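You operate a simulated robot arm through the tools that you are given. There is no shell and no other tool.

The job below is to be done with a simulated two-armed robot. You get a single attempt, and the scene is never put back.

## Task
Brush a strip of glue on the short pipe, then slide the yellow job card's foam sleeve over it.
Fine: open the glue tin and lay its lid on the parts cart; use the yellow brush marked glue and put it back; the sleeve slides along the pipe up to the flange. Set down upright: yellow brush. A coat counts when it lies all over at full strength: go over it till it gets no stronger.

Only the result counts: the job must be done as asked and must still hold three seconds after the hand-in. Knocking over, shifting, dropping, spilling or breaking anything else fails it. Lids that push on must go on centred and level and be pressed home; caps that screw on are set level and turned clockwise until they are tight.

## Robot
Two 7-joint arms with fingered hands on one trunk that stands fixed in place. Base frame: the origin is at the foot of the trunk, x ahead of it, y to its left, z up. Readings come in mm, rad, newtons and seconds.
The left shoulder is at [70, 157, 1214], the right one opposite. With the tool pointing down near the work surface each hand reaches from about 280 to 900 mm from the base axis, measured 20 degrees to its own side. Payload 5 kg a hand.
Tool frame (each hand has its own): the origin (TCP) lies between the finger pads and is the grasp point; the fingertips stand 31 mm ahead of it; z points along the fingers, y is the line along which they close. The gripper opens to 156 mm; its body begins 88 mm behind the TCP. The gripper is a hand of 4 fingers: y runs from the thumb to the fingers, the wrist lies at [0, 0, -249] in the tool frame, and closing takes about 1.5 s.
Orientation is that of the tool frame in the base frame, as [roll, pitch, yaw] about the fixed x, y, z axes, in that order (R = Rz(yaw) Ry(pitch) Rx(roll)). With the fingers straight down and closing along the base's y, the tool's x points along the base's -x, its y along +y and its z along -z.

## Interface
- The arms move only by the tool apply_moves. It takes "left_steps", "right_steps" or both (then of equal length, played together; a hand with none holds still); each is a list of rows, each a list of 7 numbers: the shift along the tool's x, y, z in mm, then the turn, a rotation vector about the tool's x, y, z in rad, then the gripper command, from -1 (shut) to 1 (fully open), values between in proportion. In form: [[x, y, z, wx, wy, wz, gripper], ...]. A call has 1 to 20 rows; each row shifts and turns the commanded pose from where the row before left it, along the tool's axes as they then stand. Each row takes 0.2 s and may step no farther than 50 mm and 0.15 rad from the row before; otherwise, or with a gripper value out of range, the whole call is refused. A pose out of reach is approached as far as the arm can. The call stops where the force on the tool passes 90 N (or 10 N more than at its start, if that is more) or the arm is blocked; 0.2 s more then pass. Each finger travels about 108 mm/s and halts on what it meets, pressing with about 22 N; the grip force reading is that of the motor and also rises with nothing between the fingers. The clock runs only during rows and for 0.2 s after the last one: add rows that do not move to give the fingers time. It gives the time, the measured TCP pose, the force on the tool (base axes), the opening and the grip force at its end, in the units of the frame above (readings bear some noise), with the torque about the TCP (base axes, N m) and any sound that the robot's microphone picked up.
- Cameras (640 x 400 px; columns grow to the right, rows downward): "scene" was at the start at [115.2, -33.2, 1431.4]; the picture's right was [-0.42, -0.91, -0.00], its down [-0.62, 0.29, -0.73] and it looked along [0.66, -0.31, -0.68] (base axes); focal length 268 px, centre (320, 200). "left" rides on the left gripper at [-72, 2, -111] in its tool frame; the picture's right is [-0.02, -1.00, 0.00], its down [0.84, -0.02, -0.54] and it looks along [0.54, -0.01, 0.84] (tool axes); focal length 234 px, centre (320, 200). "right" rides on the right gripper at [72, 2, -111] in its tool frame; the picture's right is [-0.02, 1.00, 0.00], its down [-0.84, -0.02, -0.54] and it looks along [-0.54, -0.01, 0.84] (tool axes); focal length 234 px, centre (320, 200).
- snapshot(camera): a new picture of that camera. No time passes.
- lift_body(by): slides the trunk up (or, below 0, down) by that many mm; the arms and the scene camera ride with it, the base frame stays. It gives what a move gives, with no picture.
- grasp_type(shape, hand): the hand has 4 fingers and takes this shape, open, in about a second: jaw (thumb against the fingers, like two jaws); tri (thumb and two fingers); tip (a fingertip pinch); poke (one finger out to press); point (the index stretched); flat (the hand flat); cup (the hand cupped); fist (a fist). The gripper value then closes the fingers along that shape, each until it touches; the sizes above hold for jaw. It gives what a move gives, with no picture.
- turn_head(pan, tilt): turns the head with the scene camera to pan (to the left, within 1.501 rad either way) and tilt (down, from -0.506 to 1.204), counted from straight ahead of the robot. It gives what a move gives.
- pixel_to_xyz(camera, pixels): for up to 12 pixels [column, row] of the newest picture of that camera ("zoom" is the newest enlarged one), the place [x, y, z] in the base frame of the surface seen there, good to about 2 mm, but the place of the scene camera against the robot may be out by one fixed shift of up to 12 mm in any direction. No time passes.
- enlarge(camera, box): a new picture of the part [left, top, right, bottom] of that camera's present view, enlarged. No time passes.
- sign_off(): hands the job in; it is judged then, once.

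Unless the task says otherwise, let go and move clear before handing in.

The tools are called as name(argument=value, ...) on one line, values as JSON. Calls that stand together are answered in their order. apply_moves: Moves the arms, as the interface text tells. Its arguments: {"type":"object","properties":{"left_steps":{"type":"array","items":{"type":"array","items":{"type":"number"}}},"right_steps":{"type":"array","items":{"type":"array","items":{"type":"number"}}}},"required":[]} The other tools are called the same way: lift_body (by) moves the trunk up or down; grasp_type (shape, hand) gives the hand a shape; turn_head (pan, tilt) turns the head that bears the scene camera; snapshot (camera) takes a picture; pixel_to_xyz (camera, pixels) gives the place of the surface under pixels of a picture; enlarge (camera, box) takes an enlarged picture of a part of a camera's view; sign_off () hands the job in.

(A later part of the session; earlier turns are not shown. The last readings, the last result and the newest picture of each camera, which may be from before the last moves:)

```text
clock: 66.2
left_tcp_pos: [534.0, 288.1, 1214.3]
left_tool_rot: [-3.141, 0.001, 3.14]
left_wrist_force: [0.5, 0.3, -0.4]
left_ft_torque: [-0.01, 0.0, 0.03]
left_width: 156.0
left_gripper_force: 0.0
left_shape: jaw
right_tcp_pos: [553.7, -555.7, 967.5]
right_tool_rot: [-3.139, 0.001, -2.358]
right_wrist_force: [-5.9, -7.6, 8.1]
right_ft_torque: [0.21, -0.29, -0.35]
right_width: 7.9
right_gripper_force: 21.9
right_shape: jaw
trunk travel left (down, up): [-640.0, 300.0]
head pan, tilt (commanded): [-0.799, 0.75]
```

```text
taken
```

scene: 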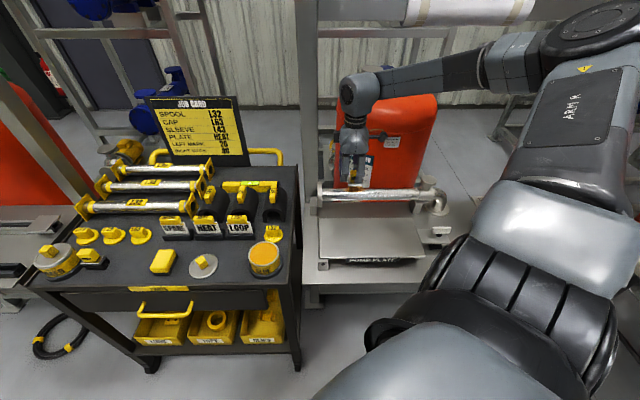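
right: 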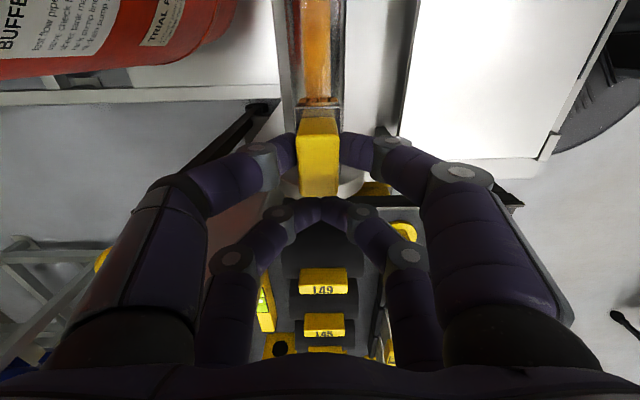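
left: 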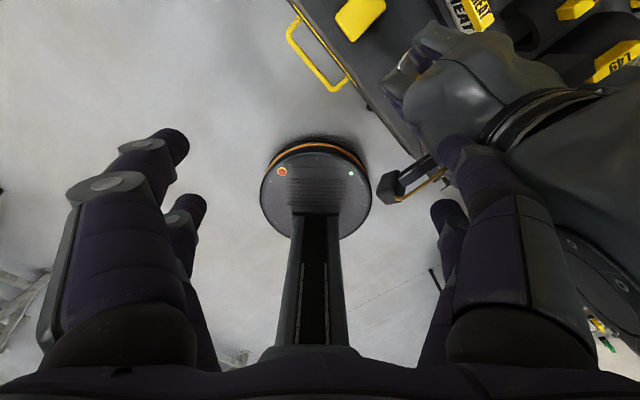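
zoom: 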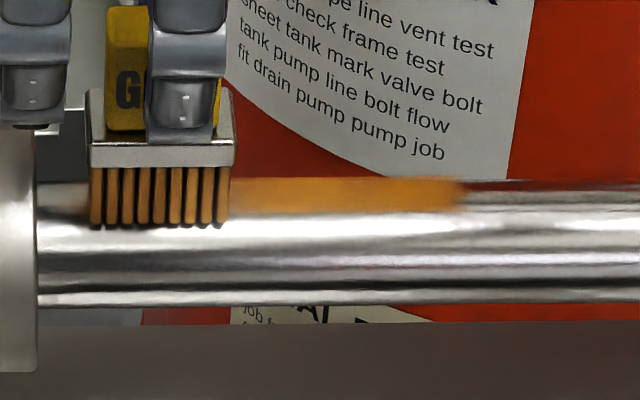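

A sideways force of about 10 N appeared at this end, so something met the flange or post. I'll back off at once, lift, and look at the strip's extent.

apply_moves(right_steps=[[6, 0, 0, 0, 0, 0, -1], [10, 0, 0, 0, 0, 0, -1], [15, 0, 0, 0, 0, 0, -1], [15, 0, 0, 0, 0, 0, -1], [15, 0, 0, 0, 0, 0, -1], [15, 0, 0, 0, 0, 0, -1], [15, 0, -5, 0, 0, 0, -1], [30, 0, -20, 0, 0, 0, -1], [40, 0, -20, 0, 0, 0, -1], [0, 0, 0, 0, 0, 0, -1]])

snapshot(camera="scene")

enlarge(camera="scene", box=[315, 165, 395, 215])

snapshot(camera="right")

```text
clock: 68.4
left_tcp_pos: [537.0, 288.9, 1212.5]
left_tool_rot: [3.141, 0.001, -3.14]
left_wrist_force: [-0.6, -0.2, -0.3]
left_ft_torque: [0.03, 0.01, -0.01]
left_width: 156.1
left_gripper_force: 0.1
left_shape: jaw
right_tcp_pos: [441.4, -671.6, 1006.6]
right_tool_rot: [3.14, 0.001, -2.356]
right_wrist_force: [-0.6, -0.7, -0.5]
right_ft_torque: [0.01, 0.02, -0.01]
right_width: 7.9
right_gripper_force: 21.9
right_shape: jaw
trunk travel left (down, up): [-640.0, 300.0]
head pan, tilt (commanded): [-0.799, 0.75]
```

```text
taken
```

scene: 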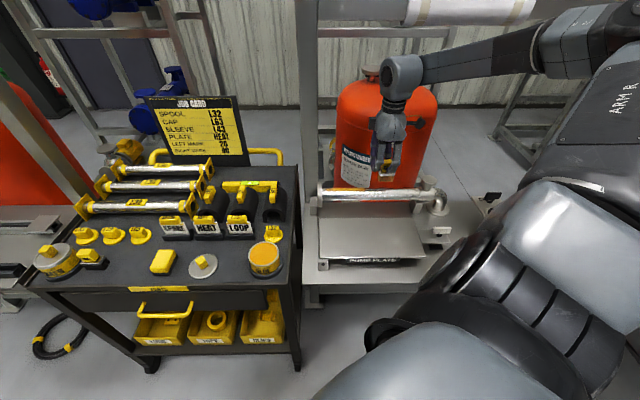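

```text
8.00 times, centred on (355, 190) of scene
```

zoom: 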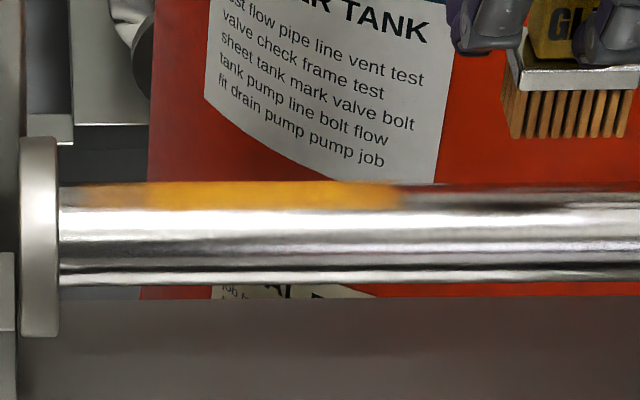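

```text
taken
```

right: 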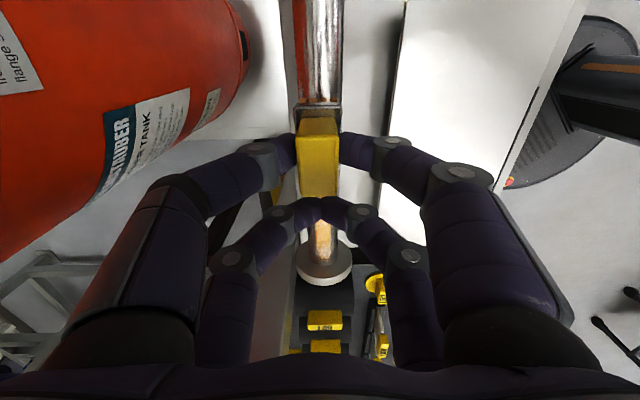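

The strip runs from about zoom x=400 to x≈75, close to the flange, and the last 25 mm near the flange is still faint. I'll check what touched at that end by measuring the fingertip and flange heights.

enlarge(camera="scene", box=[360, 110, 440, 190])

pixel_to_xyz(camera="zoom", pixels=[[110, 230], [150, 290], [150, 340], [145, 355], [210, 340], [250, 300], [190, 380], [250, 380], [200, 200], [230, 330], [165, 360], [140, 340]])

enlarge(camera="scene", box=[310, 165, 350, 215])

pixel_to_xyz(camera="zoom", pixels=[[150, 150], [135, 120], [170, 120], [140, 110], [170, 200], [205, 200], [230, 200], [300, 200], [330, 200], [180, 150], [190, 300], [120, 200]])

```text
5.00 times, centred on (400, 150) of scene
```

zoom: 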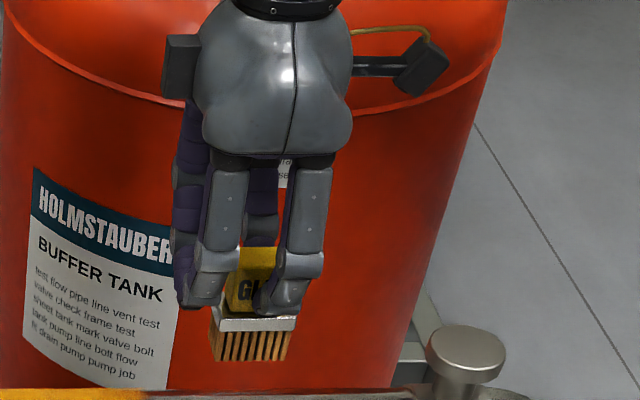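

```text
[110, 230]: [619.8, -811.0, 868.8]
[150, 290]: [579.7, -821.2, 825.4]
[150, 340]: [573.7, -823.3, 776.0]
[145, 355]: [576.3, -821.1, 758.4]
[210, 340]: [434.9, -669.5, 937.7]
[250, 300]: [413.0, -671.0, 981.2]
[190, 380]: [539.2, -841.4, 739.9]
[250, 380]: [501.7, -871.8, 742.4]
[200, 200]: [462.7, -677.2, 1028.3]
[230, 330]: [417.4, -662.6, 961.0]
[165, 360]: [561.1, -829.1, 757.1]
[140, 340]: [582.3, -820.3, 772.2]
```

```text
8.00 times, centred on (330, 190) of scene
```

zoom: 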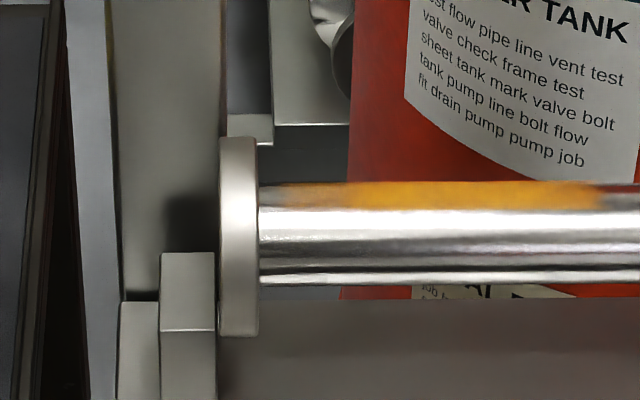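

```text
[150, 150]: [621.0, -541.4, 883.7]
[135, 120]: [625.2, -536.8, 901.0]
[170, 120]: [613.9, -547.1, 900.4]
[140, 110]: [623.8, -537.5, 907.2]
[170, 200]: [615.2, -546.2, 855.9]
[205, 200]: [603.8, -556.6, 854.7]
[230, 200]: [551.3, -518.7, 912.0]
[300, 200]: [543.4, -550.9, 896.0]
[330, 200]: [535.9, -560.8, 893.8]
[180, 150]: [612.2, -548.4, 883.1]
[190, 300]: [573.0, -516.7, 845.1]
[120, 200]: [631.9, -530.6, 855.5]
```

Most likely the palm met the post, which the scene view puts near u≈33. I'll set the brush down upright near its place on the cart and regrip it with the other finger pair, which keeps the hand 43 mm further from the post. I'll carry it back now.

apply_moves(right_steps=[[0, 0, -24, 0, 0, 0, -1], [-39.17, 18.56, 0, 0, 0, 0, -1], [-39.17, 18.56, 0, 0, 0, 0, -1], [-39.17, 18.56, 0, 0, 0, 0, -1], [-39.17, 18.56, 0, 0, 0, 0, -1], [-39.17, 18.56, 0, 0, 0, 0, -1], [-39.17, 18.56, 0, 0, 0, 0, -1], [-39.17, 18.56, 0, 0, 0, 0, -1], [-39.17, 18.56, 0, 0, 0, 0, -1], [-39.17, 18.56, 0, 0, 0, 0, -1], [-39.17, 18.56, 0, 0, 0, 0, -1], [-39.17, 18.56, 0, 0, 0, 0, -1], [-39.17, 18.56, 0, 0, 0, 0, -1], [0, 0, 0, 0, 0, 0, -1]])

snapshot(camera="right")

```text
clock: 71.4
left_tcp_pos: [534.8, 288.6, 1214.0]
left_tool_rot: [3.141, 0.0, 3.142]
left_wrist_force: [-0.5, 0.2, 0.6]
left_ft_torque: [-0.02, 0.0, -0.01]
left_width: 156.0
left_gripper_force: 0.0
left_shape: jaw
right_tcp_pos: [612.8, -176.2, 1039.8]
right_tool_rot: [-3.141, 0.001, -2.356]
right_wrist_force: [-0.2, -0.2, -0.5]
right_ft_torque: [0.04, -0.05, 0.01]
right_width: 7.9
right_gripper_force: 21.7
right_shape: jaw
trunk travel left (down, up): [-640.0, 300.0]
head pan, tilt (commanded): [-0.799, 0.75]
```

```text
taken
```

right: 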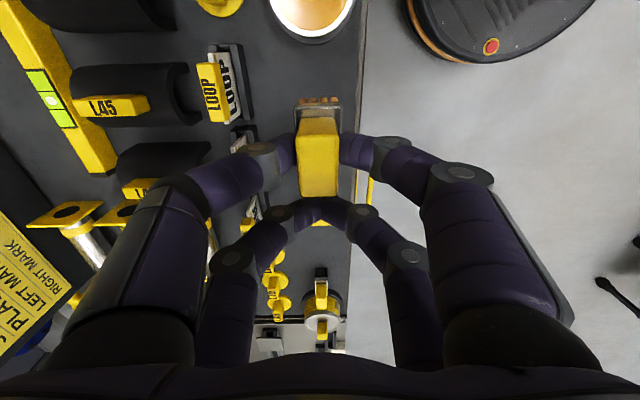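

apply_moves(right_steps=[[1.6, -6.2, 35, 0, 0, 0, -1], [0, 0, 40, 0, 0, 0, -1], [0, 0, 40, 0, 0, 0, -1], [0, 0, 30, 0, 0, 0, -1], [0, 0, 12, 0, 0, 0, -1], [0, 0, 0, 0, 0, 0, -1]])

snapshot(camera="right")

enlarge(camera="scene", box=[150, 200, 310, 300])

```text
clock: 72.8
left_tcp_pos: [535.5, 289.6, 1213.9]
left_tool_rot: [3.142, -0.001, 3.141]
left_wrist_force: [0.4, -0.3, -0.1]
left_ft_torque: [0.0, 0.0, 0.0]
left_width: 155.8
left_gripper_force: 0.1
left_shape: jaw
right_tcp_pos: [617.7, -183.2, 881.2]
right_tool_rot: [3.142, 0.001, -2.356]
right_wrist_force: [0.6, 0.8, -0.5]
right_ft_torque: [0.0, -0.03, 0.0]
right_width: 7.4
right_gripper_force: 22.4
right_shape: jaw
trunk travel left (down, up): [-640.0, 300.0]
head pan, tilt (commanded): [-0.799, 0.75]
```

```text
taken
```

right: 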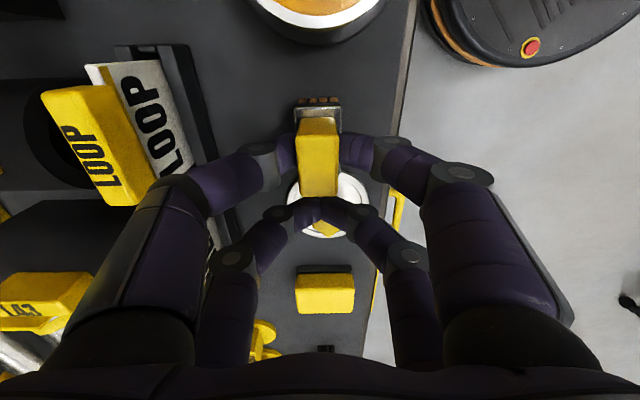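

```text
4.00 times, centred on (230, 250) of scene
```

zoom: 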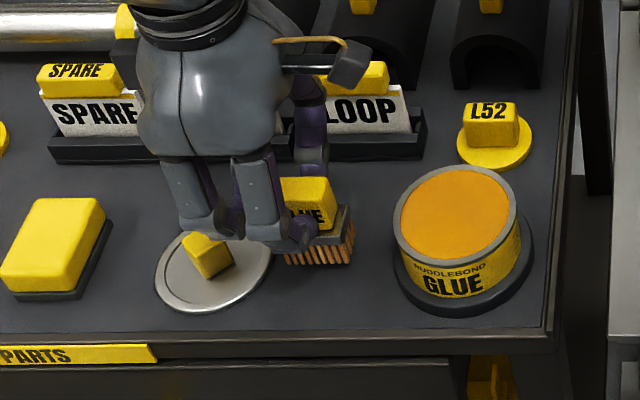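

The brush is over its spot with about 9 mm to go, clear of the lid. I'll lower it until contact.

apply_moves(right_steps=[[0, 0, 4, 0, 0, 0, -1], [0, 0, 3, 0, 0, 0, -1], [0, 0, 1, 0, 0, 0, -1], [0, 0, 0, 0, 0, 0, -1]])

apply_moves(right_steps=[[0, 0, 1, 0, 0, 0, -1], [0, 0, 0, 0, 0, 0, -1]])

```text
clock: 73.8
left_tcp_pos: [535.3, 289.2, 1213.2]
left_tool_rot: [-3.141, 0.0, -3.141]
left_wrist_force: [-1.3, 0.1, -0.7]
left_ft_torque: [0.01, 0.02, 0.03]
left_width: 155.9
left_gripper_force: 0.0
left_shape: jaw
right_tcp_pos: [619.8, -184.9, 871.7]
right_tool_rot: [3.14, 0.003, -2.357]
right_wrist_force: [-0.1, -0.4, -0.8]
right_ft_torque: [-0.03, -0.02, 0.0]
right_width: 7.6
right_gripper_force: 22.7
right_shape: jaw
trunk travel left (down, up): [-640.0, 300.0]
head pan, tilt (commanded): [-0.799, 0.75]
```

```text
clock: 74.4
left_tcp_pos: [535.3, 290.1, 1214.2]
left_tool_rot: [3.141, -0.001, -3.142]
left_wrist_force: [0.3, -0.1, -0.2]
left_ft_torque: [-0.01, 0.02, -0.03]
left_width: 156.0
left_gripper_force: 0.1
left_shape: jaw
right_tcp_pos: [621.0, -184.1, 871.2]
right_tool_rot: [3.141, 0.0, -2.356]
right_wrist_force: [-0.2, 0.1, 1.8]
right_ft_torque: [-0.02, 0.05, -0.03]
right_width: 8.0
right_gripper_force: 22.0
right_shape: jaw
trunk travel left (down, up): [-640.0, 300.0]
head pan, tilt (commanded): [-0.799, 0.75]
```

Contact has begun (1.8 N). I'll open the fingers gently and rise.

apply_moves(right_steps=[[0, 0, 0.5, 0, 0, 0, -1], [0, 0, 0, 0, 0, 0, -0.85], [0, 0, 0, 0, 0, 0, -0.7], [0, 0, 0, 0, 0, 0, -0.55], [0, 0, 0, 0, 0, 0, -0.4], [0, 0, 0, 0, 0, 0, -0.36], [0, 0, -20, 0, 0, 0, -0.36], [0, 0, -30, 0, 0, 0, -0.36], [0, 0, 0, 0, 0, 0, -0.36]])

snapshot(camera="right")

enlarge(camera="right", box=[240, 60, 400, 180])

pixel_to_xyz(camera="zoom", pixels=[[280, 180], [360, 180], [290, 280], [360, 280], [320, 220], [300, 140], [340, 140], [320, 130]])

```text
clock: 76.4
left_tcp_pos: [536.6, 290.1, 1212.6]
left_tool_rot: [-3.141, 0.001, 3.141]
left_wrist_force: [0.3, -0.6, 0.0]
left_ft_torque: [0.02, -0.02, -0.01]
left_width: 155.8
left_gripper_force: 0.0
left_shape: jaw
right_tcp_pos: [618.7, -184.2, 917.1]
right_tool_rot: [-3.141, 0.0, -2.356]
right_wrist_force: [0.1, 0.4, -0.3]
right_ft_torque: [0.01, 0.02, 0.04]
right_width: 49.5
right_gripper_force: 0.1
right_shape: jaw
trunk travel left (down, up): [-640.0, 300.0]
head pan, tilt (commanded): [-0.799, 0.75]
```

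```text
taken
```

right: 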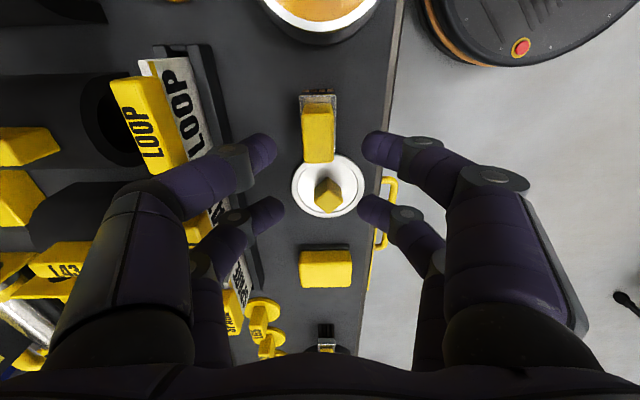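

```text
3.33 times, centred on (320, 120) of right
```

zoom: 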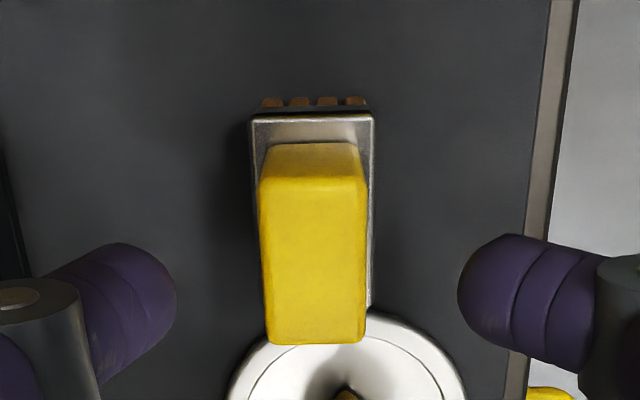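

```text
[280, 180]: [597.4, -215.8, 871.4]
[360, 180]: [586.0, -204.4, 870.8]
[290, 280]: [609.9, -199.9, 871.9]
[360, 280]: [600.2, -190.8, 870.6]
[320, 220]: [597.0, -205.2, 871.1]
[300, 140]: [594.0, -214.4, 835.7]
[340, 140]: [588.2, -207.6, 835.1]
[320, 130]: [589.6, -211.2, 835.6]
```

The brush stands upright at about (602,-199.5). I'll check the finger clearance to the LOOP plate before shifting over for the regrip.

pixel_to_xyz(camera="right", pixels=[[262, 150], [235, 165], [222, 165], [215, 185], [150, 130], [200, 100], [215, 130], [180, 150], [120, 120], [380, 150], [410, 160], [318, 138]])

```text
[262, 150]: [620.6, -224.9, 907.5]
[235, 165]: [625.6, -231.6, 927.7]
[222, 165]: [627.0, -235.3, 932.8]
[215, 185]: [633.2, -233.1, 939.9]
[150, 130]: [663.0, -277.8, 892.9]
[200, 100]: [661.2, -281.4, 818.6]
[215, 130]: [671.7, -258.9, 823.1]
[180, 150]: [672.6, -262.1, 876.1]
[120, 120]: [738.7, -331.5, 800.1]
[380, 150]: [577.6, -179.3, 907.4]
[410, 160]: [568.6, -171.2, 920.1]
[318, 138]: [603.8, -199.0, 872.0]
```

The clearance to the LOOP plate is about 45 mm, so the way is free. I'll shift 44 mm, descend and grip the brush with the other pair.

apply_moves(right_steps=[[22, 0.4, 0, 0, 0, 0, -0.36], [22, 0.4, 0, 0, 0, 0, -0.36], [0, 0, 0, 0, 0, 0, -0.36]])

enlarge(camera="right", box=[220, 100, 420, 260])

pixel_to_xyz(camera="zoom", pixels=[[278, 222], [365, 222], [285, 330], [355, 330], [320, 260], [320, 280], [320, 300]])

```text
clock: 77.2
left_tcp_pos: [535.4, 291.2, 1213.9]
left_tool_rot: [3.141, 0.001, -3.14]
left_wrist_force: [0.0, 0.0, -1.0]
left_ft_torque: [-0.03, 0.02, 0.03]
left_width: 155.9
left_gripper_force: 0.0
left_shape: jaw
right_tcp_pos: [588.0, -213.5, 918.7]
right_tool_rot: [-3.141, -0.001, -2.357]
right_wrist_force: [-1.4, -0.2, 0.4]
right_ft_torque: [0.0, 0.04, -0.03]
right_width: 49.4
right_gripper_force: 0.1
right_shape: jaw
trunk travel left (down, up): [-640.0, 300.0]
head pan, tilt (commanded): [-0.799, 0.75]
```

```text
2.50 times, centred on (320, 180) of right
```

zoom: 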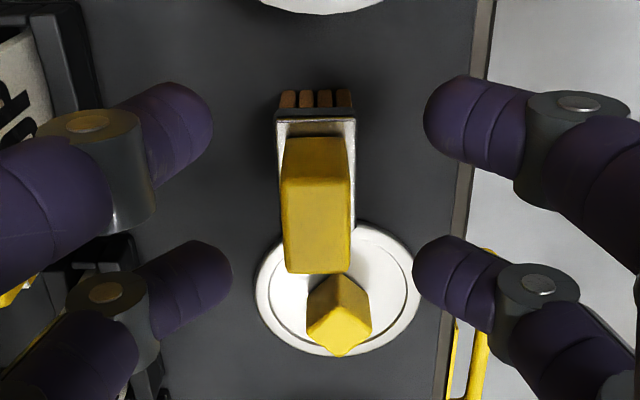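

```text
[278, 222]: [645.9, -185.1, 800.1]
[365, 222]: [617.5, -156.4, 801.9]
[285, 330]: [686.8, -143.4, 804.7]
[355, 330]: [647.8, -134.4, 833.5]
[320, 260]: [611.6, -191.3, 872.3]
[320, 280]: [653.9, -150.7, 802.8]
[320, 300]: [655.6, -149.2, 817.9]
```

pixel_to_xyz(camera="zoom", pixels=[[287, 190], [346, 190], [290, 266], [345, 266], [317, 228], [280, 120], [352, 120], [352, 225]])

```text
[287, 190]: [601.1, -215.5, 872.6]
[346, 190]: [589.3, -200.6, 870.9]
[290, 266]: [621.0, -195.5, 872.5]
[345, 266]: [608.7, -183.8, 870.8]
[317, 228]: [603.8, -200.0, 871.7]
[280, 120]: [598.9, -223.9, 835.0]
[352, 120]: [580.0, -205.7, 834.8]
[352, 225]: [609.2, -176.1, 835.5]
```

The handle centre is at (604.5,-199.5), so only a 2 mm correction is needed. I'll descend and close.

apply_moves(right_steps=[[0, -1.8, 15, 0, 0, 0, -0.36], [0, 0, 15, 0, 0, 0, -0.36], [0, 0, 14, 0, 0, 0, -0.36], [0, 0, 0, 0, 0, 0, -0.36], [0, 0, 0, 0, 0, 0, -0.6], [0, 0, 0, 0, 0, 0, -0.8], [0, 0, 0, 0, 0, 0, -1], [0, 0, 0, 0, 0, 0, -1], [0, 0, 0, 0, 0, 0, -1], [0, 0, 0, 0, 0, 0, -1]])

enlarge(camera="right", box=[220, 100, 420, 260])

```text
clock: 79.4
left_tcp_pos: [535.6, 288.9, 1214.3]
left_tool_rot: [3.14, 0.0, -3.141]
left_wrist_force: [1.1, 0.3, 0.4]
left_ft_torque: [-0.03, 0.02, 0.02]
left_width: 156.2
left_gripper_force: 0.2
left_shape: jaw
right_tcp_pos: [589.3, -213.2, 873.9]
right_tool_rot: [3.141, 0.0, -2.355]
right_wrist_force: [0.8, 0.3, -0.8]
right_ft_torque: [-0.02, 0.0, 0.0]
right_width: 0.1
right_gripper_force: 21.7
right_shape: jaw
trunk travel left (down, up): [-640.0, 300.0]
head pan, tilt (commanded): [-0.799, 0.75]
```

```text
2.50 times, centred on (320, 180) of right
```

zoom: 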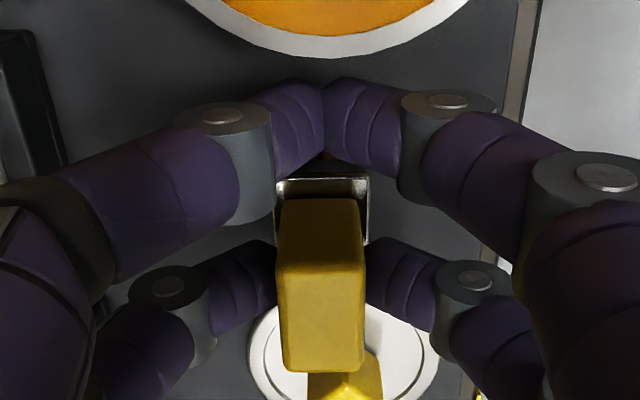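

The far pair now holds the brush. I'll lift it and refresh the glue with a gentle touch on the tin.

apply_moves(right_steps=[[0, 0, -5, 0, 0, 0, -1], [0, 0, -25, 0, 0, 0, -1], [0, 0, -30, 0, 0, 0, -1], [0, 0, -22, 0, 0, 0, -1], [35, 1.3, 0, 0, 0, 0, -1], [35, 1.3, 0, 0, 0, 0, -1], [35, 1.2, 0, 0, 0, 0, -1], [0, 0, 0, 0, 0, 0, -1]])

snapshot(camera="right")

enlarge(camera="scene", box=[180, 180, 320, 300])

```text
clock: 81.2
left_tcp_pos: [536.1, 289.4, 1213.9]
left_tool_rot: [3.14, 0.0, 3.141]
left_wrist_force: [0.1, 0.2, 0.1]
left_ft_torque: [0.01, 0.01, -0.03]
left_width: 155.8
left_gripper_force: 0.2
left_shape: jaw
right_tcp_pos: [514.0, -287.4, 954.1]
right_tool_rot: [-3.141, 0.002, -2.355]
right_wrist_force: [0.0, 0.8, -0.8]
right_ft_torque: [0.0, -0.01, 0.0]
right_width: 0.0
right_gripper_force: 22.1
right_shape: jaw
trunk travel left (down, up): [-640.0, 300.0]
head pan, tilt (commanded): [-0.799, 0.75]
```

```text
taken
```

right: 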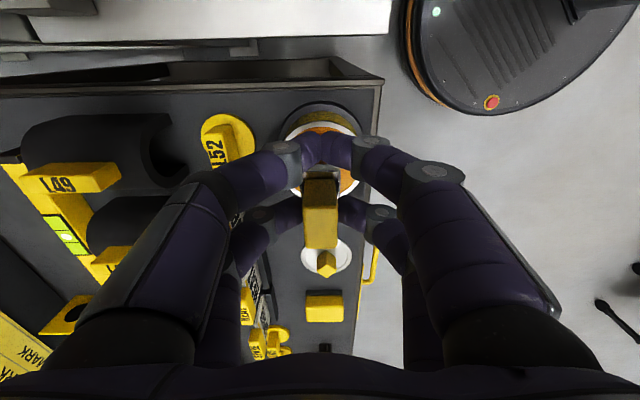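

```text
3.33 times, centred on (250, 240) of scene
```

zoom: 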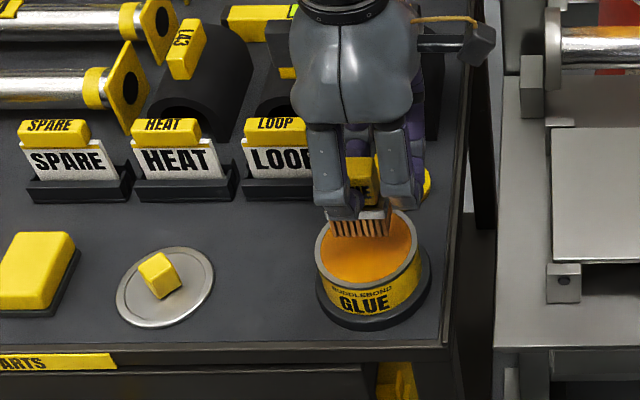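

apply_moves(right_steps=[[0, -2, 10, 0, 0, 0, -1], [0, 0, 10, 0, 0, 0, -1], [0, 0, 5, 0, 0, 0, -1], [0, 0, 1, 0, 0, 0, -1], [0, 0, 0, 0, 0, 0, -1]])

apply_moves(right_steps=[[0, 0, 1, 0, 0, 0, -1], [0, 0, 0, 0, 0, 0, -1]])

```text
clock: 82.4
left_tcp_pos: [535.3, 289.6, 1213.4]
left_tool_rot: [-3.141, -0.001, 3.141]
left_wrist_force: [-0.7, -0.1, -0.2]
left_ft_torque: [0.02, -0.02, 0.0]
left_width: 155.8
left_gripper_force: 0.1
left_shape: jaw
right_tcp_pos: [515.2, -288.2, 929.4]
right_tool_rot: [-3.141, 0.001, -2.357]
right_wrist_force: [-0.6, 0.6, -0.9]
right_ft_torque: [-0.03, 0.04, -0.01]
right_width: 0.0
right_gripper_force: 22.3
right_shape: jaw
trunk travel left (down, up): [-640.0, 300.0]
head pan, tilt (commanded): [-0.799, 0.75]
```

```text
clock: 83.0
left_tcp_pos: [535.9, 289.0, 1213.6]
left_tool_rot: [-3.141, 0.0, 3.142]
left_wrist_force: [0.5, 0.3, 0.0]
left_ft_torque: [0.04, -0.01, 0.0]
left_width: 155.9
left_gripper_force: 0.1
left_shape: jaw
right_tcp_pos: [514.2, -288.4, 928.9]
right_tool_rot: [3.14, 0.003, -2.356]
right_wrist_force: [-0.5, 0.2, -0.8]
right_ft_torque: [-0.01, 0.02, 0.04]
right_width: 0.0
right_gripper_force: 22.2
right_shape: jaw
trunk travel left (down, up): [-640.0, 300.0]
head pan, tilt (commanded): [-0.799, 0.75]
```

apply_moves(right_steps=[[0, 3, 1, 0, 0, 0, -1], [0, 0, 0, 0, 0, 0, -1]])

apply_moves(right_steps=[[0, 0, 1, 0, 0, 0, -1], [0, 0, 0, 0, 0, 0, -1]])

```text
clock: 83.6
left_tcp_pos: [536.4, 289.0, 1213.3]
left_tool_rot: [3.14, 0.002, -3.14]
left_wrist_force: [0.8, -0.2, 0.5]
left_ft_torque: [0.01, 0.01, -0.01]
left_width: 156.0
left_gripper_force: 0.0
left_shape: jaw
right_tcp_pos: [511.1, -285.4, 928.4]
right_tool_rot: [-3.141, 0.003, -2.356]
right_wrist_force: [0.1, 0.2, -0.5]
right_ft_torque: [-0.01, 0.0, 0.01]
right_width: 0.0
right_gripper_force: 21.7
right_shape: jaw
trunk travel left (down, up): [-640.0, 300.0]
head pan, tilt (commanded): [-0.799, 0.75]
```

```text
clock: 84.2
left_tcp_pos: [535.9, 288.1, 1214.3]
left_tool_rot: [3.141, 0.0, 3.141]
left_wrist_force: [0.3, -0.3, -0.4]
left_ft_torque: [0.0, 0.02, -0.05]
left_width: 155.9
left_gripper_force: 0.0
left_shape: jaw
right_tcp_pos: [510.6, -285.1, 927.9]
right_tool_rot: [-3.141, 0.002, -2.357]
right_wrist_force: [0.4, -1.1, 3.3]
right_ft_torque: [0.06, -0.06, -0.01]
right_width: 0.2
right_gripper_force: 21.8
right_shape: jaw
trunk travel left (down, up): [-640.0, 300.0]
head pan, tilt (commanded): [-0.799, 0.75]
```

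A light 3 N touch on the glue is enough. I'll carry the brush back to the pipe, over the far end of the strip.

apply_moves(right_steps=[[0, 0, -30, 0, 0, 0, -1], [0, 0, -36, 0, 0, 0, -1], [0, 0, -36, 0, 0, 0, -1], [32.3, -24.6, 0, 0, 0, 0, -1], [32.3, -24.6, 0, 0, 0, 0, -1], [32.3, -24.6, 0, 0, 0, 0, -1], [32.3, -24.6, 0, 0, 0, 0, -1], [32.3, -24.6, 0, 0, 0, 0, -1], [32.3, -24.6, 0, 0, 0, 0, -1], [32.3, -24.6, 0, 0, 0, 0, -1], [32.3, -24.6, 0, 0, 0, 0, -1], [32.3, -24.6, 0, 0, 0, 0, -1], [0, 0, 25, 0, 0, 0, -1], [0, 0, 25, 0, 0, 0, -1], [0, 0, 0, 0, 0, 0, -1]])

snapshot(camera="right")

enlarge(camera="scene", box=[310, 130, 430, 210])

```text
clock: 87.4
left_tcp_pos: [536.3, 288.7, 1213.1]
left_tool_rot: [-3.141, -0.002, -3.141]
left_wrist_force: [0.4, -0.3, -0.1]
left_ft_torque: [-0.03, -0.03, 0.03]
left_width: 155.8
left_gripper_force: 0.1
left_shape: jaw
right_tcp_pos: [462.7, -649.4, 980.6]
right_tool_rot: [-3.141, 0.001, -2.356]
right_wrist_force: [-1.0, 0.1, -0.8]
right_ft_torque: [0.0, -0.03, 0.04]
right_width: 0.0
right_gripper_force: 21.6
right_shape: jaw
trunk travel left (down, up): [-640.0, 300.0]
head pan, tilt (commanded): [-0.799, 0.75]
```

```text
taken
```

right: 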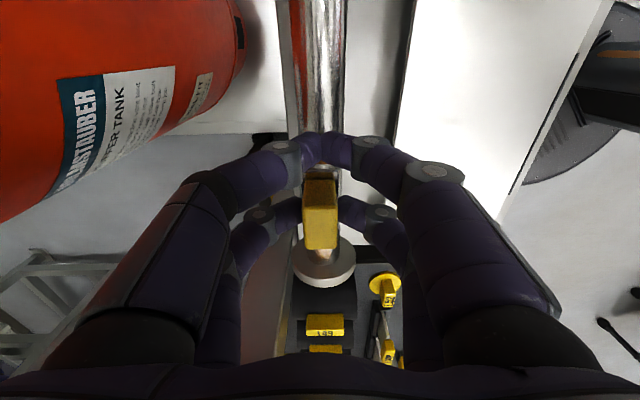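

```text
5.00 times, centred on (370, 170) of scene
```

zoom: 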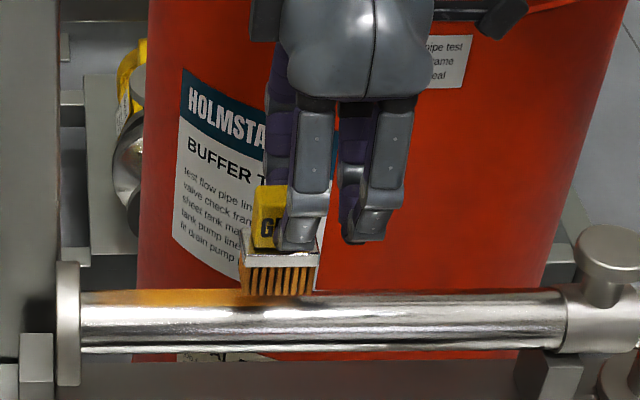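

apply_moves(right_steps=[[0, 2.4, 6, 0, 0, 0, -1], [0, 0, 4, 0, 0, 0, -1], [0, 0, 1, 0, 0, 0, -1], [0, 0, 0, 0, 0, 0, -1]])

apply_moves(right_steps=[[0, 0, 1, 0, 0, 0, -1], [0, 0, 0, 0, 0, 0, -1]])

```text
clock: 88.4
left_tcp_pos: [534.8, 288.7, 1213.2]
left_tool_rot: [-3.141, 0.0, -3.14]
left_wrist_force: [0.0, -0.2, 0.3]
left_ft_torque: [0.03, -0.01, 0.01]
left_width: 155.9
left_gripper_force: 0.0
left_shape: jaw
right_tcp_pos: [461.3, -645.6, 968.8]
right_tool_rot: [3.141, 0.0, -2.356]
right_wrist_force: [-0.7, -0.2, 0.2]
right_ft_torque: [0.0, -0.03, 0.02]
right_width: 0.0
right_gripper_force: 22.1
right_shape: jaw
trunk travel left (down, up): [-640.0, 300.0]
head pan, tilt (commanded): [-0.799, 0.75]
```

```text
clock: 89.0
left_tcp_pos: [536.0, 289.6, 1213.4]
left_tool_rot: [-3.14, -0.001, 3.141]
left_wrist_force: [-0.2, 0.0, -0.5]
left_ft_torque: [0.0, 0.02, 0.01]
left_width: 155.7
left_gripper_force: 0.1
left_shape: jaw
right_tcp_pos: [462.9, -647.1, 967.9]
right_tool_rot: [-3.141, 0.002, -2.356]
right_wrist_force: [-1.1, -0.7, 5.0]
right_ft_torque: [0.1, -0.1, -0.03]
right_width: 0.0
right_gripper_force: 21.9
right_shape: jaw
trunk travel left (down, up): [-640.0, 300.0]
head pan, tilt (commanded): [-0.799, 0.75]
```

Contact is light at 5 N. I'll stroke from the far end of the strip toward the flange, up to a brush centre of about u=−16.

apply_moves(right_steps=[[-10, 0, 0, 0, 0, 0, -1], [-10, 0, 0, 0, 0, 0, -1], [-10, 0, 0, 0, 0, 0, -1], [-10, 0, 0, 0, 0, 0, -1], [-10, 0, 0, 0, 0, 0, -1], [-10, 0, 0, 0, 0, 0, -1], [-10, 0, 0, 0, 0, 0, -1], [-10, 0, 0, 0, 0, 0, -1], [-8, 0, 0, 0, 0, 0, -1], [-6, 0, 0, 0, 0, 0, -1], [0, 0, 0, 0, 0, 0, -1]])

enlarge(camera="scene", box=[310, 150, 390, 210])

snapshot(camera="right")

```text
clock: 91.4
left_tcp_pos: [534.6, 288.9, 1213.9]
left_tool_rot: [-3.14, 0.0, 3.141]
left_wrist_force: [0.8, -0.7, 0.2]
left_ft_torque: [-0.02, 0.0, 0.01]
left_width: 155.8
left_gripper_force: 0.1
left_shape: jaw
right_tcp_pos: [526.6, -581.1, 968.8]
right_tool_rot: [3.14, 0.003, -2.357]
right_wrist_force: [0.6, 0.3, 2.9]
right_ft_torque: [0.05, -0.05, 0.02]
right_width: 0.1
right_gripper_force: 21.7
right_shape: jaw
trunk travel left (down, up): [-640.0, 300.0]
head pan, tilt (commanded): [-0.799, 0.75]
```

```text
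6.67 times, centred on (350, 180) of scene
```

zoom: 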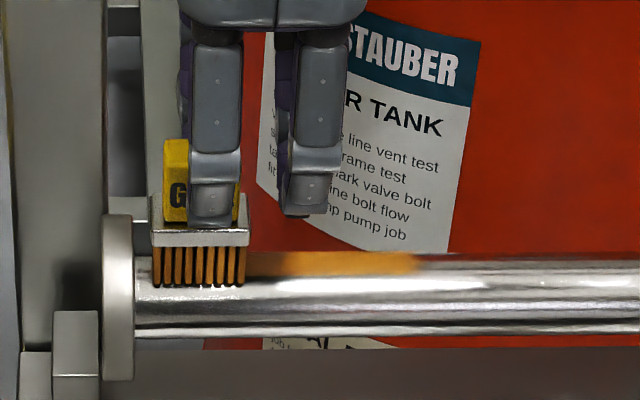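

```text
taken
```

right: 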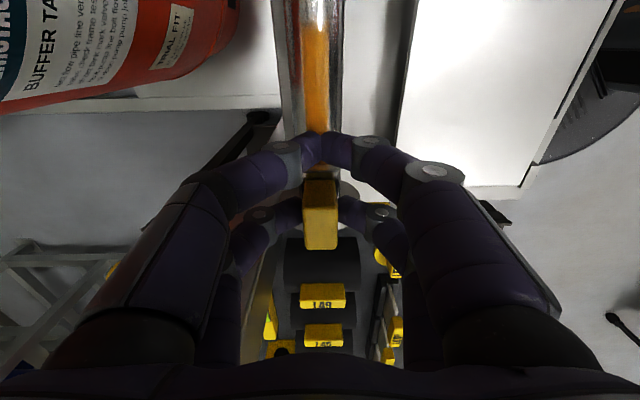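

The brush edge is about 7 mm from the flange face now, with no side force. I'll go 5 mm further and then make full-length strokes back and forth.

apply_moves(right_steps=[[-5, 0, 0, 0, 0, 0, -1], [0, 0, 0, 0, 0, 0, -1], [15, 0, 0, 0, 0, 0, -1], [15, 0, 0, 0, 0, 0, -1], [15, 0, 0, 0, 0, 0, -1], [15, 0, 0, 0, 0, 0, -1], [15, 0, 0, 0, 0, 0, -1], [15, 0, 0, 0, 0, 0, -1], [-15, 0, 0, 0, 0, 0, -1], [-15, 0, 0, 0, 0, 0, -1], [-15, 0, 0, 0, 0, 0, -1], [-15, 0, 0, 0, 0, 0, -1], [-15, 0, 0, 0, 0, 0, -1], [-15, 0, 0, 0, 0, 0, -1], [0, 0, 0, 0, 0, 0, -1], [15, 0, 0, 0, 0, 0, -1], [15, 0, 0, 0, 0, 0, -1], [15, 0, 0, 0, 0, 0, -1], [15, 0, 0, 0, 0, 0, -1]])

enlarge(camera="scene", box=[310, 150, 390, 210])

snapshot(camera="right")

```text
clock: 95.4
left_tcp_pos: [534.5, 288.5, 1214.5]
left_tool_rot: [-3.141, 0.002, 3.14]
left_wrist_force: [0.3, 0.9, -0.2]
left_ft_torque: [-0.03, 0.0, 0.0]
left_width: 155.8
left_gripper_force: 0.1
left_shape: jaw
right_tcp_pos: [486.9, -618.7, 968.7]
right_tool_rot: [-3.141, 0.001, -2.355]
right_wrist_force: [-0.1, 0.1, 4.6]
right_ft_torque: [0.11, -0.13, 0.01]
right_width: 0.0
right_gripper_force: 22.4
right_shape: jaw
trunk travel left (down, up): [-640.0, 300.0]
head pan, tilt (commanded): [-0.799, 0.75]
```

```text
6.67 times, centred on (350, 180) of scene
```

zoom: 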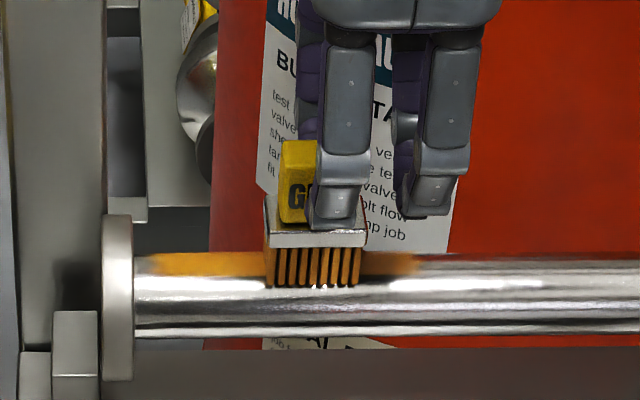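

```text
taken
```

right: 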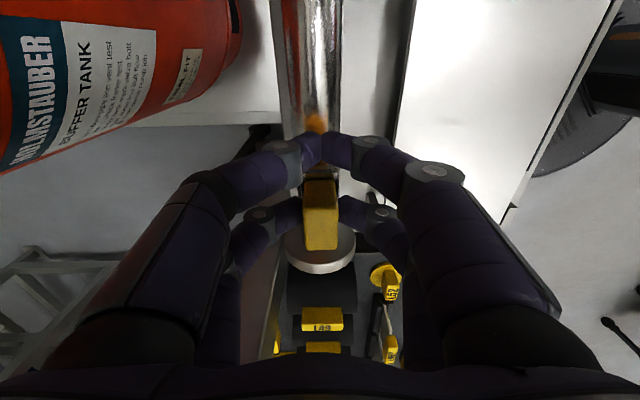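

The coat now runs from zoom x≈150 to x≈415, close to the flange. I'll make more passes with small sideways shifts so that both edges reach full strength.

apply_moves(right_steps=[[15, 0, 0, 0, 0, 0, -1], [15, -4, 0, 0, 0, 0, -1], [-15, 0, 0, 0, 0, 0, -1], [-15, 0, 0, 0, 0, 0, -1], [-15, 0, 0, 0, 0, 0, -1], [-15, 0, 0, 0, 0, 0, -1], [-15, 0, 0, 0, 0, 0, -1], [-15, 0, 0, 0, 0, 0, -1], [0, 0, 0, 0, 0, 0, -1], [15, 0, 0, 0, 0, 0, -1], [15, 0, 0, 0, 0, 0, -1], [15, 0, 0, 0, 0, 0, -1], [15, 0, 0, 0, 0, 0, -1], [15, 0, 0, 0, 0, 0, -1], [15, 6, 0, 0, 0, 0, -1], [-15, 0, 0, 0, 0, 0, -1], [-15, 0, 0, 0, 0, 0, -1], [-15, 0, 0, 0, 0, 0, -1], [-15, 0, 0, 0, 0, 0, -1]])

apply_moves(right_steps=[[-15, 0, 0, 0, 0, 0, -1], [-15, 0, 0, 0, 0, 0, -1], [0, 0, 0, 0, 0, 0, -1], [15, 0, 0, 0, 0, 0, -1], [15, 0, 0, 0, 0, 0, -1], [15, 0, 0, 0, 0, 0, -1], [15, 0, 0, 0, 0, 0, -1], [15, 0, 0, 0, 0, 0, -1], [15, 0, 0, 0, 0, 0, -1], [15, 0, 0, 0, 0, 0, -1], [20, 0, -10, 0, 0, 0, -1], [40, 0, -20, 0, 0, 0, -1], [40, 0, -10, 0, 0, 0, -1], [0, 0, 0, 0, 0, 0, -1]])

snapshot(camera="scene")

enlarge(camera="scene", box=[315, 165, 395, 215])

snapshot(camera="right")

```text
clock: 99.4
left_tcp_pos: [534.4, 289.5, 1213.5]
left_tool_rot: [-3.14, 0.001, 3.141]
left_wrist_force: [0.0, 0.5, -0.4]
left_ft_torque: [0.0, -0.02, -0.01]
left_width: 156.2
left_gripper_force: 0.0
left_shape: jaw
right_tcp_pos: [508.2, -595.6, 967.9]
right_tool_rot: [-3.139, 0.002, -2.355]
right_wrist_force: [-1.3, -1.1, 6.4]
right_ft_torque: [0.06, -0.04, -0.03]
right_width: 0.0
right_gripper_force: 22.0
right_shape: jaw
trunk travel left (down, up): [-640.0, 300.0]
head pan, tilt (commanded): [-0.799, 0.75]
```

```text
clock: 102.4
left_tcp_pos: [536.6, 288.9, 1213.4]
left_tool_rot: [-3.141, 0.0, 3.14]
left_wrist_force: [0.0, 0.9, 0.6]
left_ft_torque: [-0.03, 0.03, -0.02]
left_width: 155.8
left_gripper_force: 0.0
left_shape: jaw
right_tcp_pos: [385.4, -719.5, 1009.7]
right_tool_rot: [3.14, 0.003, -2.357]
right_wrist_force: [0.4, 0.2, -1.0]
right_ft_torque: [-0.01, -0.01, 0.0]
right_width: 0.1
right_gripper_force: 22.3
right_shape: jaw
trunk travel left (down, up): [-640.0, 300.0]
head pan, tilt (commanded): [-0.799, 0.75]
```

```text
taken
```

scene: 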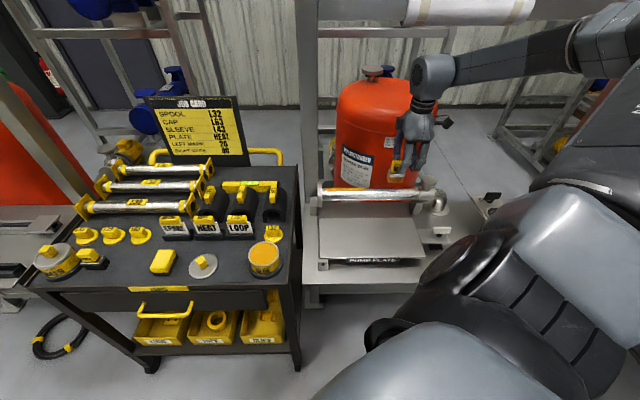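

```text
8.00 times, centred on (355, 190) of scene
```

zoom: 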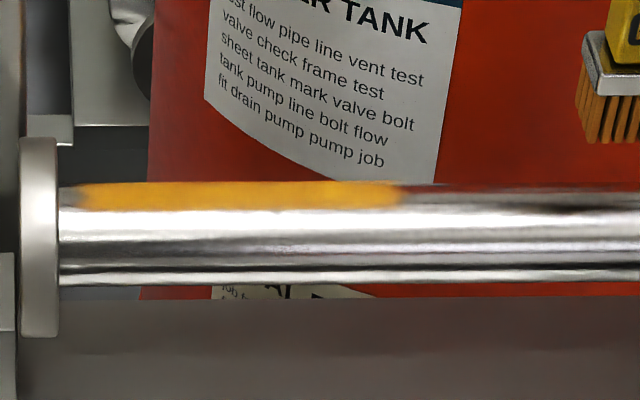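

```text
taken
```

right: 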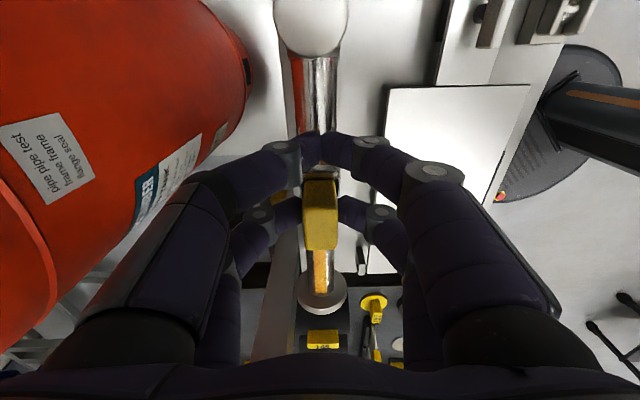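

The coat looks even from zoom x≈75 to x≈400. I'll place the hand to the side so the wrist camera can look at the whole strip from above.

apply_moves(right_steps=[[0, 45, -15, 0, 0, 0, -1], [0, 46, -15, 0, 0, 0, -1], [-41, 0, 0, 0, 0, 0, -1], [-41, 0, 0, 0, 0, 0, -1], [-41, 0, 0, 0, 0, 0, -1], [-41, 0, 0, 0, 0, 0, -1], [-41, 0, 0, 0, 0, 0, -1], [0, 0, 0, 0, 0, 0, -1]])

snapshot(camera="right")

enlarge(camera="right", box=[170, 0, 330, 180])

```text
clock: 104.2
left_tcp_pos: [534.1, 289.4, 1214.7]
left_tool_rot: [3.14, 0.0, 3.141]
left_wrist_force: [-0.1, 0.5, 0.1]
left_ft_torque: [-0.02, 0.0, -0.03]
left_width: 155.9
left_gripper_force: 0.1
left_shape: jaw
right_tcp_pos: [470.5, -512.0, 1037.2]
right_tool_rot: [3.14, 0.002, -2.355]
right_wrist_force: [-0.7, -0.1, -0.7]
right_ft_torque: [0.01, -0.02, 0.0]
right_width: 0.0
right_gripper_force: 21.7
right_shape: jaw
trunk travel left (down, up): [-640.0, 300.0]
head pan, tilt (commanded): [-0.799, 0.75]
```

```text
taken
```

right: 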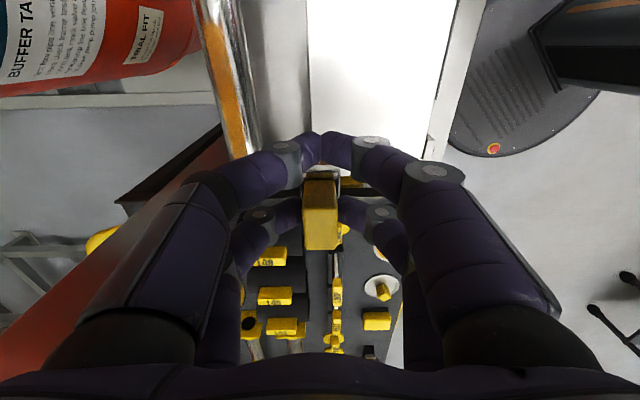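

```text
2.22 times, centred on (250, 90) of right
```

zoom: 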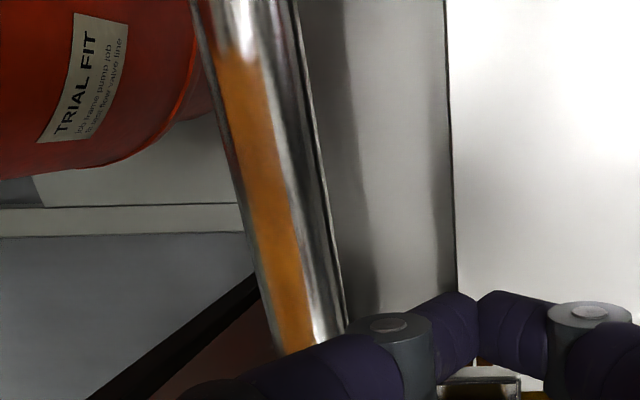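

apply_moves(right_steps=[[-30, 10, 0, 0, 0, 0, -1], [-30, 10, 0, 0, 0, 0, -1], [0, 0, 0, 0, 0, 0, -1]])

snapshot(camera="right")

enlarge(camera="right", box=[160, 0, 300, 160])

```text
clock: 105.0
left_tcp_pos: [534.9, 288.1, 1214.7]
left_tool_rot: [-3.14, 0.0, -3.141]
left_wrist_force: [-0.3, 0.4, 0.6]
left_ft_torque: [0.0, 0.01, -0.01]
left_width: 156.0
left_gripper_force: 0.0
left_shape: jaw
right_tcp_pos: [497.0, -455.6, 1036.4]
right_tool_rot: [3.141, 0.001, -2.355]
right_wrist_force: [0.1, -0.1, 0.3]
right_ft_torque: [0.01, -0.02, 0.0]
right_width: 0.0
right_gripper_force: 21.6
right_shape: jaw
trunk travel left (down, up): [-640.0, 300.0]
head pan, tilt (commanded): [-0.799, 0.75]
```

```text
taken
```

right: 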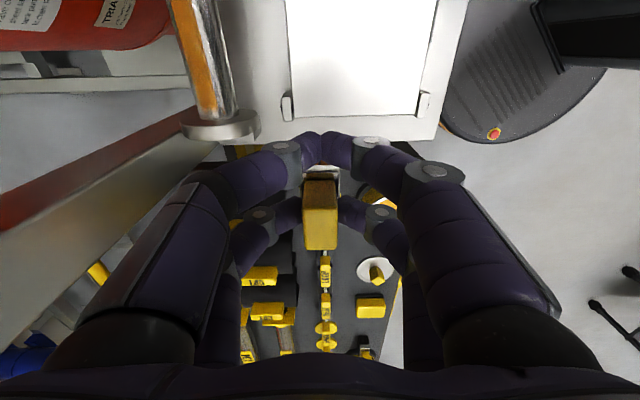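

```text
2.50 times, centred on (230, 80) of right
```

zoom: 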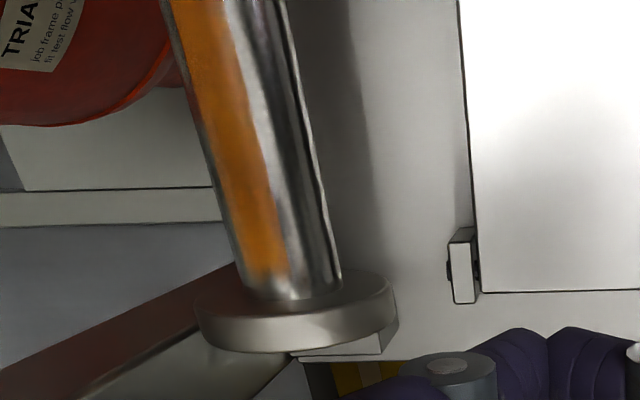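

pixel_to_xyz(camera="zoom", pixels=[[265, 260], [270, 275], [270, 285], [275, 295], [240, 200], [265, 200], [225, 200], [215, 100], [180, 100], [240, 100], [250, 320], [330, 300]])

enlarge(camera="right", box=[190, 60, 260, 150])

```text
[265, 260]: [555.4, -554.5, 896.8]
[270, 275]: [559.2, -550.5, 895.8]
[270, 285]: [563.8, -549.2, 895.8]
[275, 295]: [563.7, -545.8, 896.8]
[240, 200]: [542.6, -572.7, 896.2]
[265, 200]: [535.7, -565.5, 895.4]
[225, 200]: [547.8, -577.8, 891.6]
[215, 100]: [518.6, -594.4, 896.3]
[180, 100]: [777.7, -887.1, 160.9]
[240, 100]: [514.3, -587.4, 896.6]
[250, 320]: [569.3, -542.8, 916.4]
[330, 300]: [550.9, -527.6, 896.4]
```

```text
4.44 times, centred on (225, 105) of right
```

zoom: 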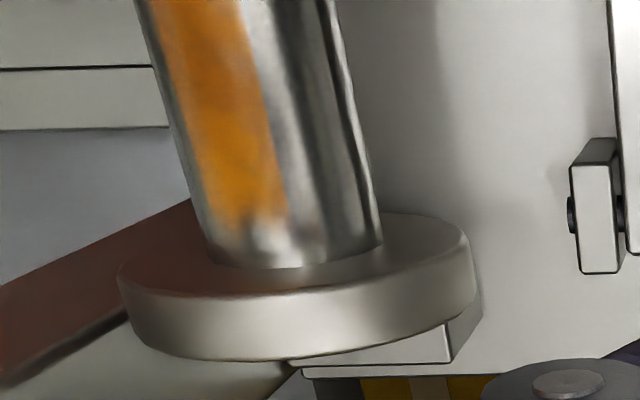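

The strip ends at u≈5, close to the flange, and spans v≈776–796. I'll go back for several more full passes centred a little further back, so both edges are surely saturated.

apply_moves(right_steps=[[38, 0, 0, 0, 0, 0, -1], [38, 0, 0, 0, 0, 0, -1], [38, 0, 0, 0, 0, 0, -1], [37, 0, 0, 0, 0, 0, -1], [0, -38, 0, 0, 0, 0, -1], [0, -38, 0, 0, 0, 0, -1], [0, -37.5, 0, 0, 0, 0, -1], [0, 0, 30, 0, 0, 0, -1], [0, 0, 25, 0, 0, 0, -1], [0, 0, 8, 0, 0, 0, -1], [0, 0, 0, 0, 0, 0, -1]])

```text
clock: 107.4
left_tcp_pos: [534.7, 290.4, 1213.8]
left_tool_rot: [3.141, 0.0, -3.14]
left_wrist_force: [0.0, -0.5, 0.2]
left_ft_torque: [-0.02, 0.01, 0.01]
left_width: 155.9
left_gripper_force: 0.1
left_shape: jaw
right_tcp_pos: [467.3, -640.2, 975.6]
right_tool_rot: [3.141, 0.001, -2.358]
right_wrist_force: [0.2, -0.2, -1.5]
right_ft_torque: [-0.03, 0.04, 0.0]
right_width: 0.0
right_gripper_force: 22.0
right_shape: jaw
trunk travel left (down, up): [-640.0, 300.0]
head pan, tilt (commanded): [-0.799, 0.75]
```

apply_moves(right_steps=[[0, -4, 4, 0, 0, 0, -1], [0, 0, 3, 0, 0, 0, -1], [0, 0, 1, 0, 0, 0, -1], [0, 0, 0, 0, 0, 0, -1]])

```text
clock: 108.4
left_tcp_pos: [534.2, 290.1, 1213.3]
left_tool_rot: [-3.141, -0.002, -3.141]
left_wrist_force: [0.1, -0.7, -0.7]
left_ft_torque: [0.0, 0.03, -0.01]
left_width: 156.1
left_gripper_force: 0.1
left_shape: jaw
right_tcp_pos: [469.6, -643.0, 967.7]
right_tool_rot: [-3.14, 0.002, -2.355]
right_wrist_force: [1.8, 0.0, 5.8]
right_ft_torque: [0.08, -0.2, -0.04]
right_width: 0.1
right_gripper_force: 22.0
right_shape: jaw
trunk travel left (down, up): [-640.0, 300.0]
head pan, tilt (commanded): [-0.799, 0.75]
```

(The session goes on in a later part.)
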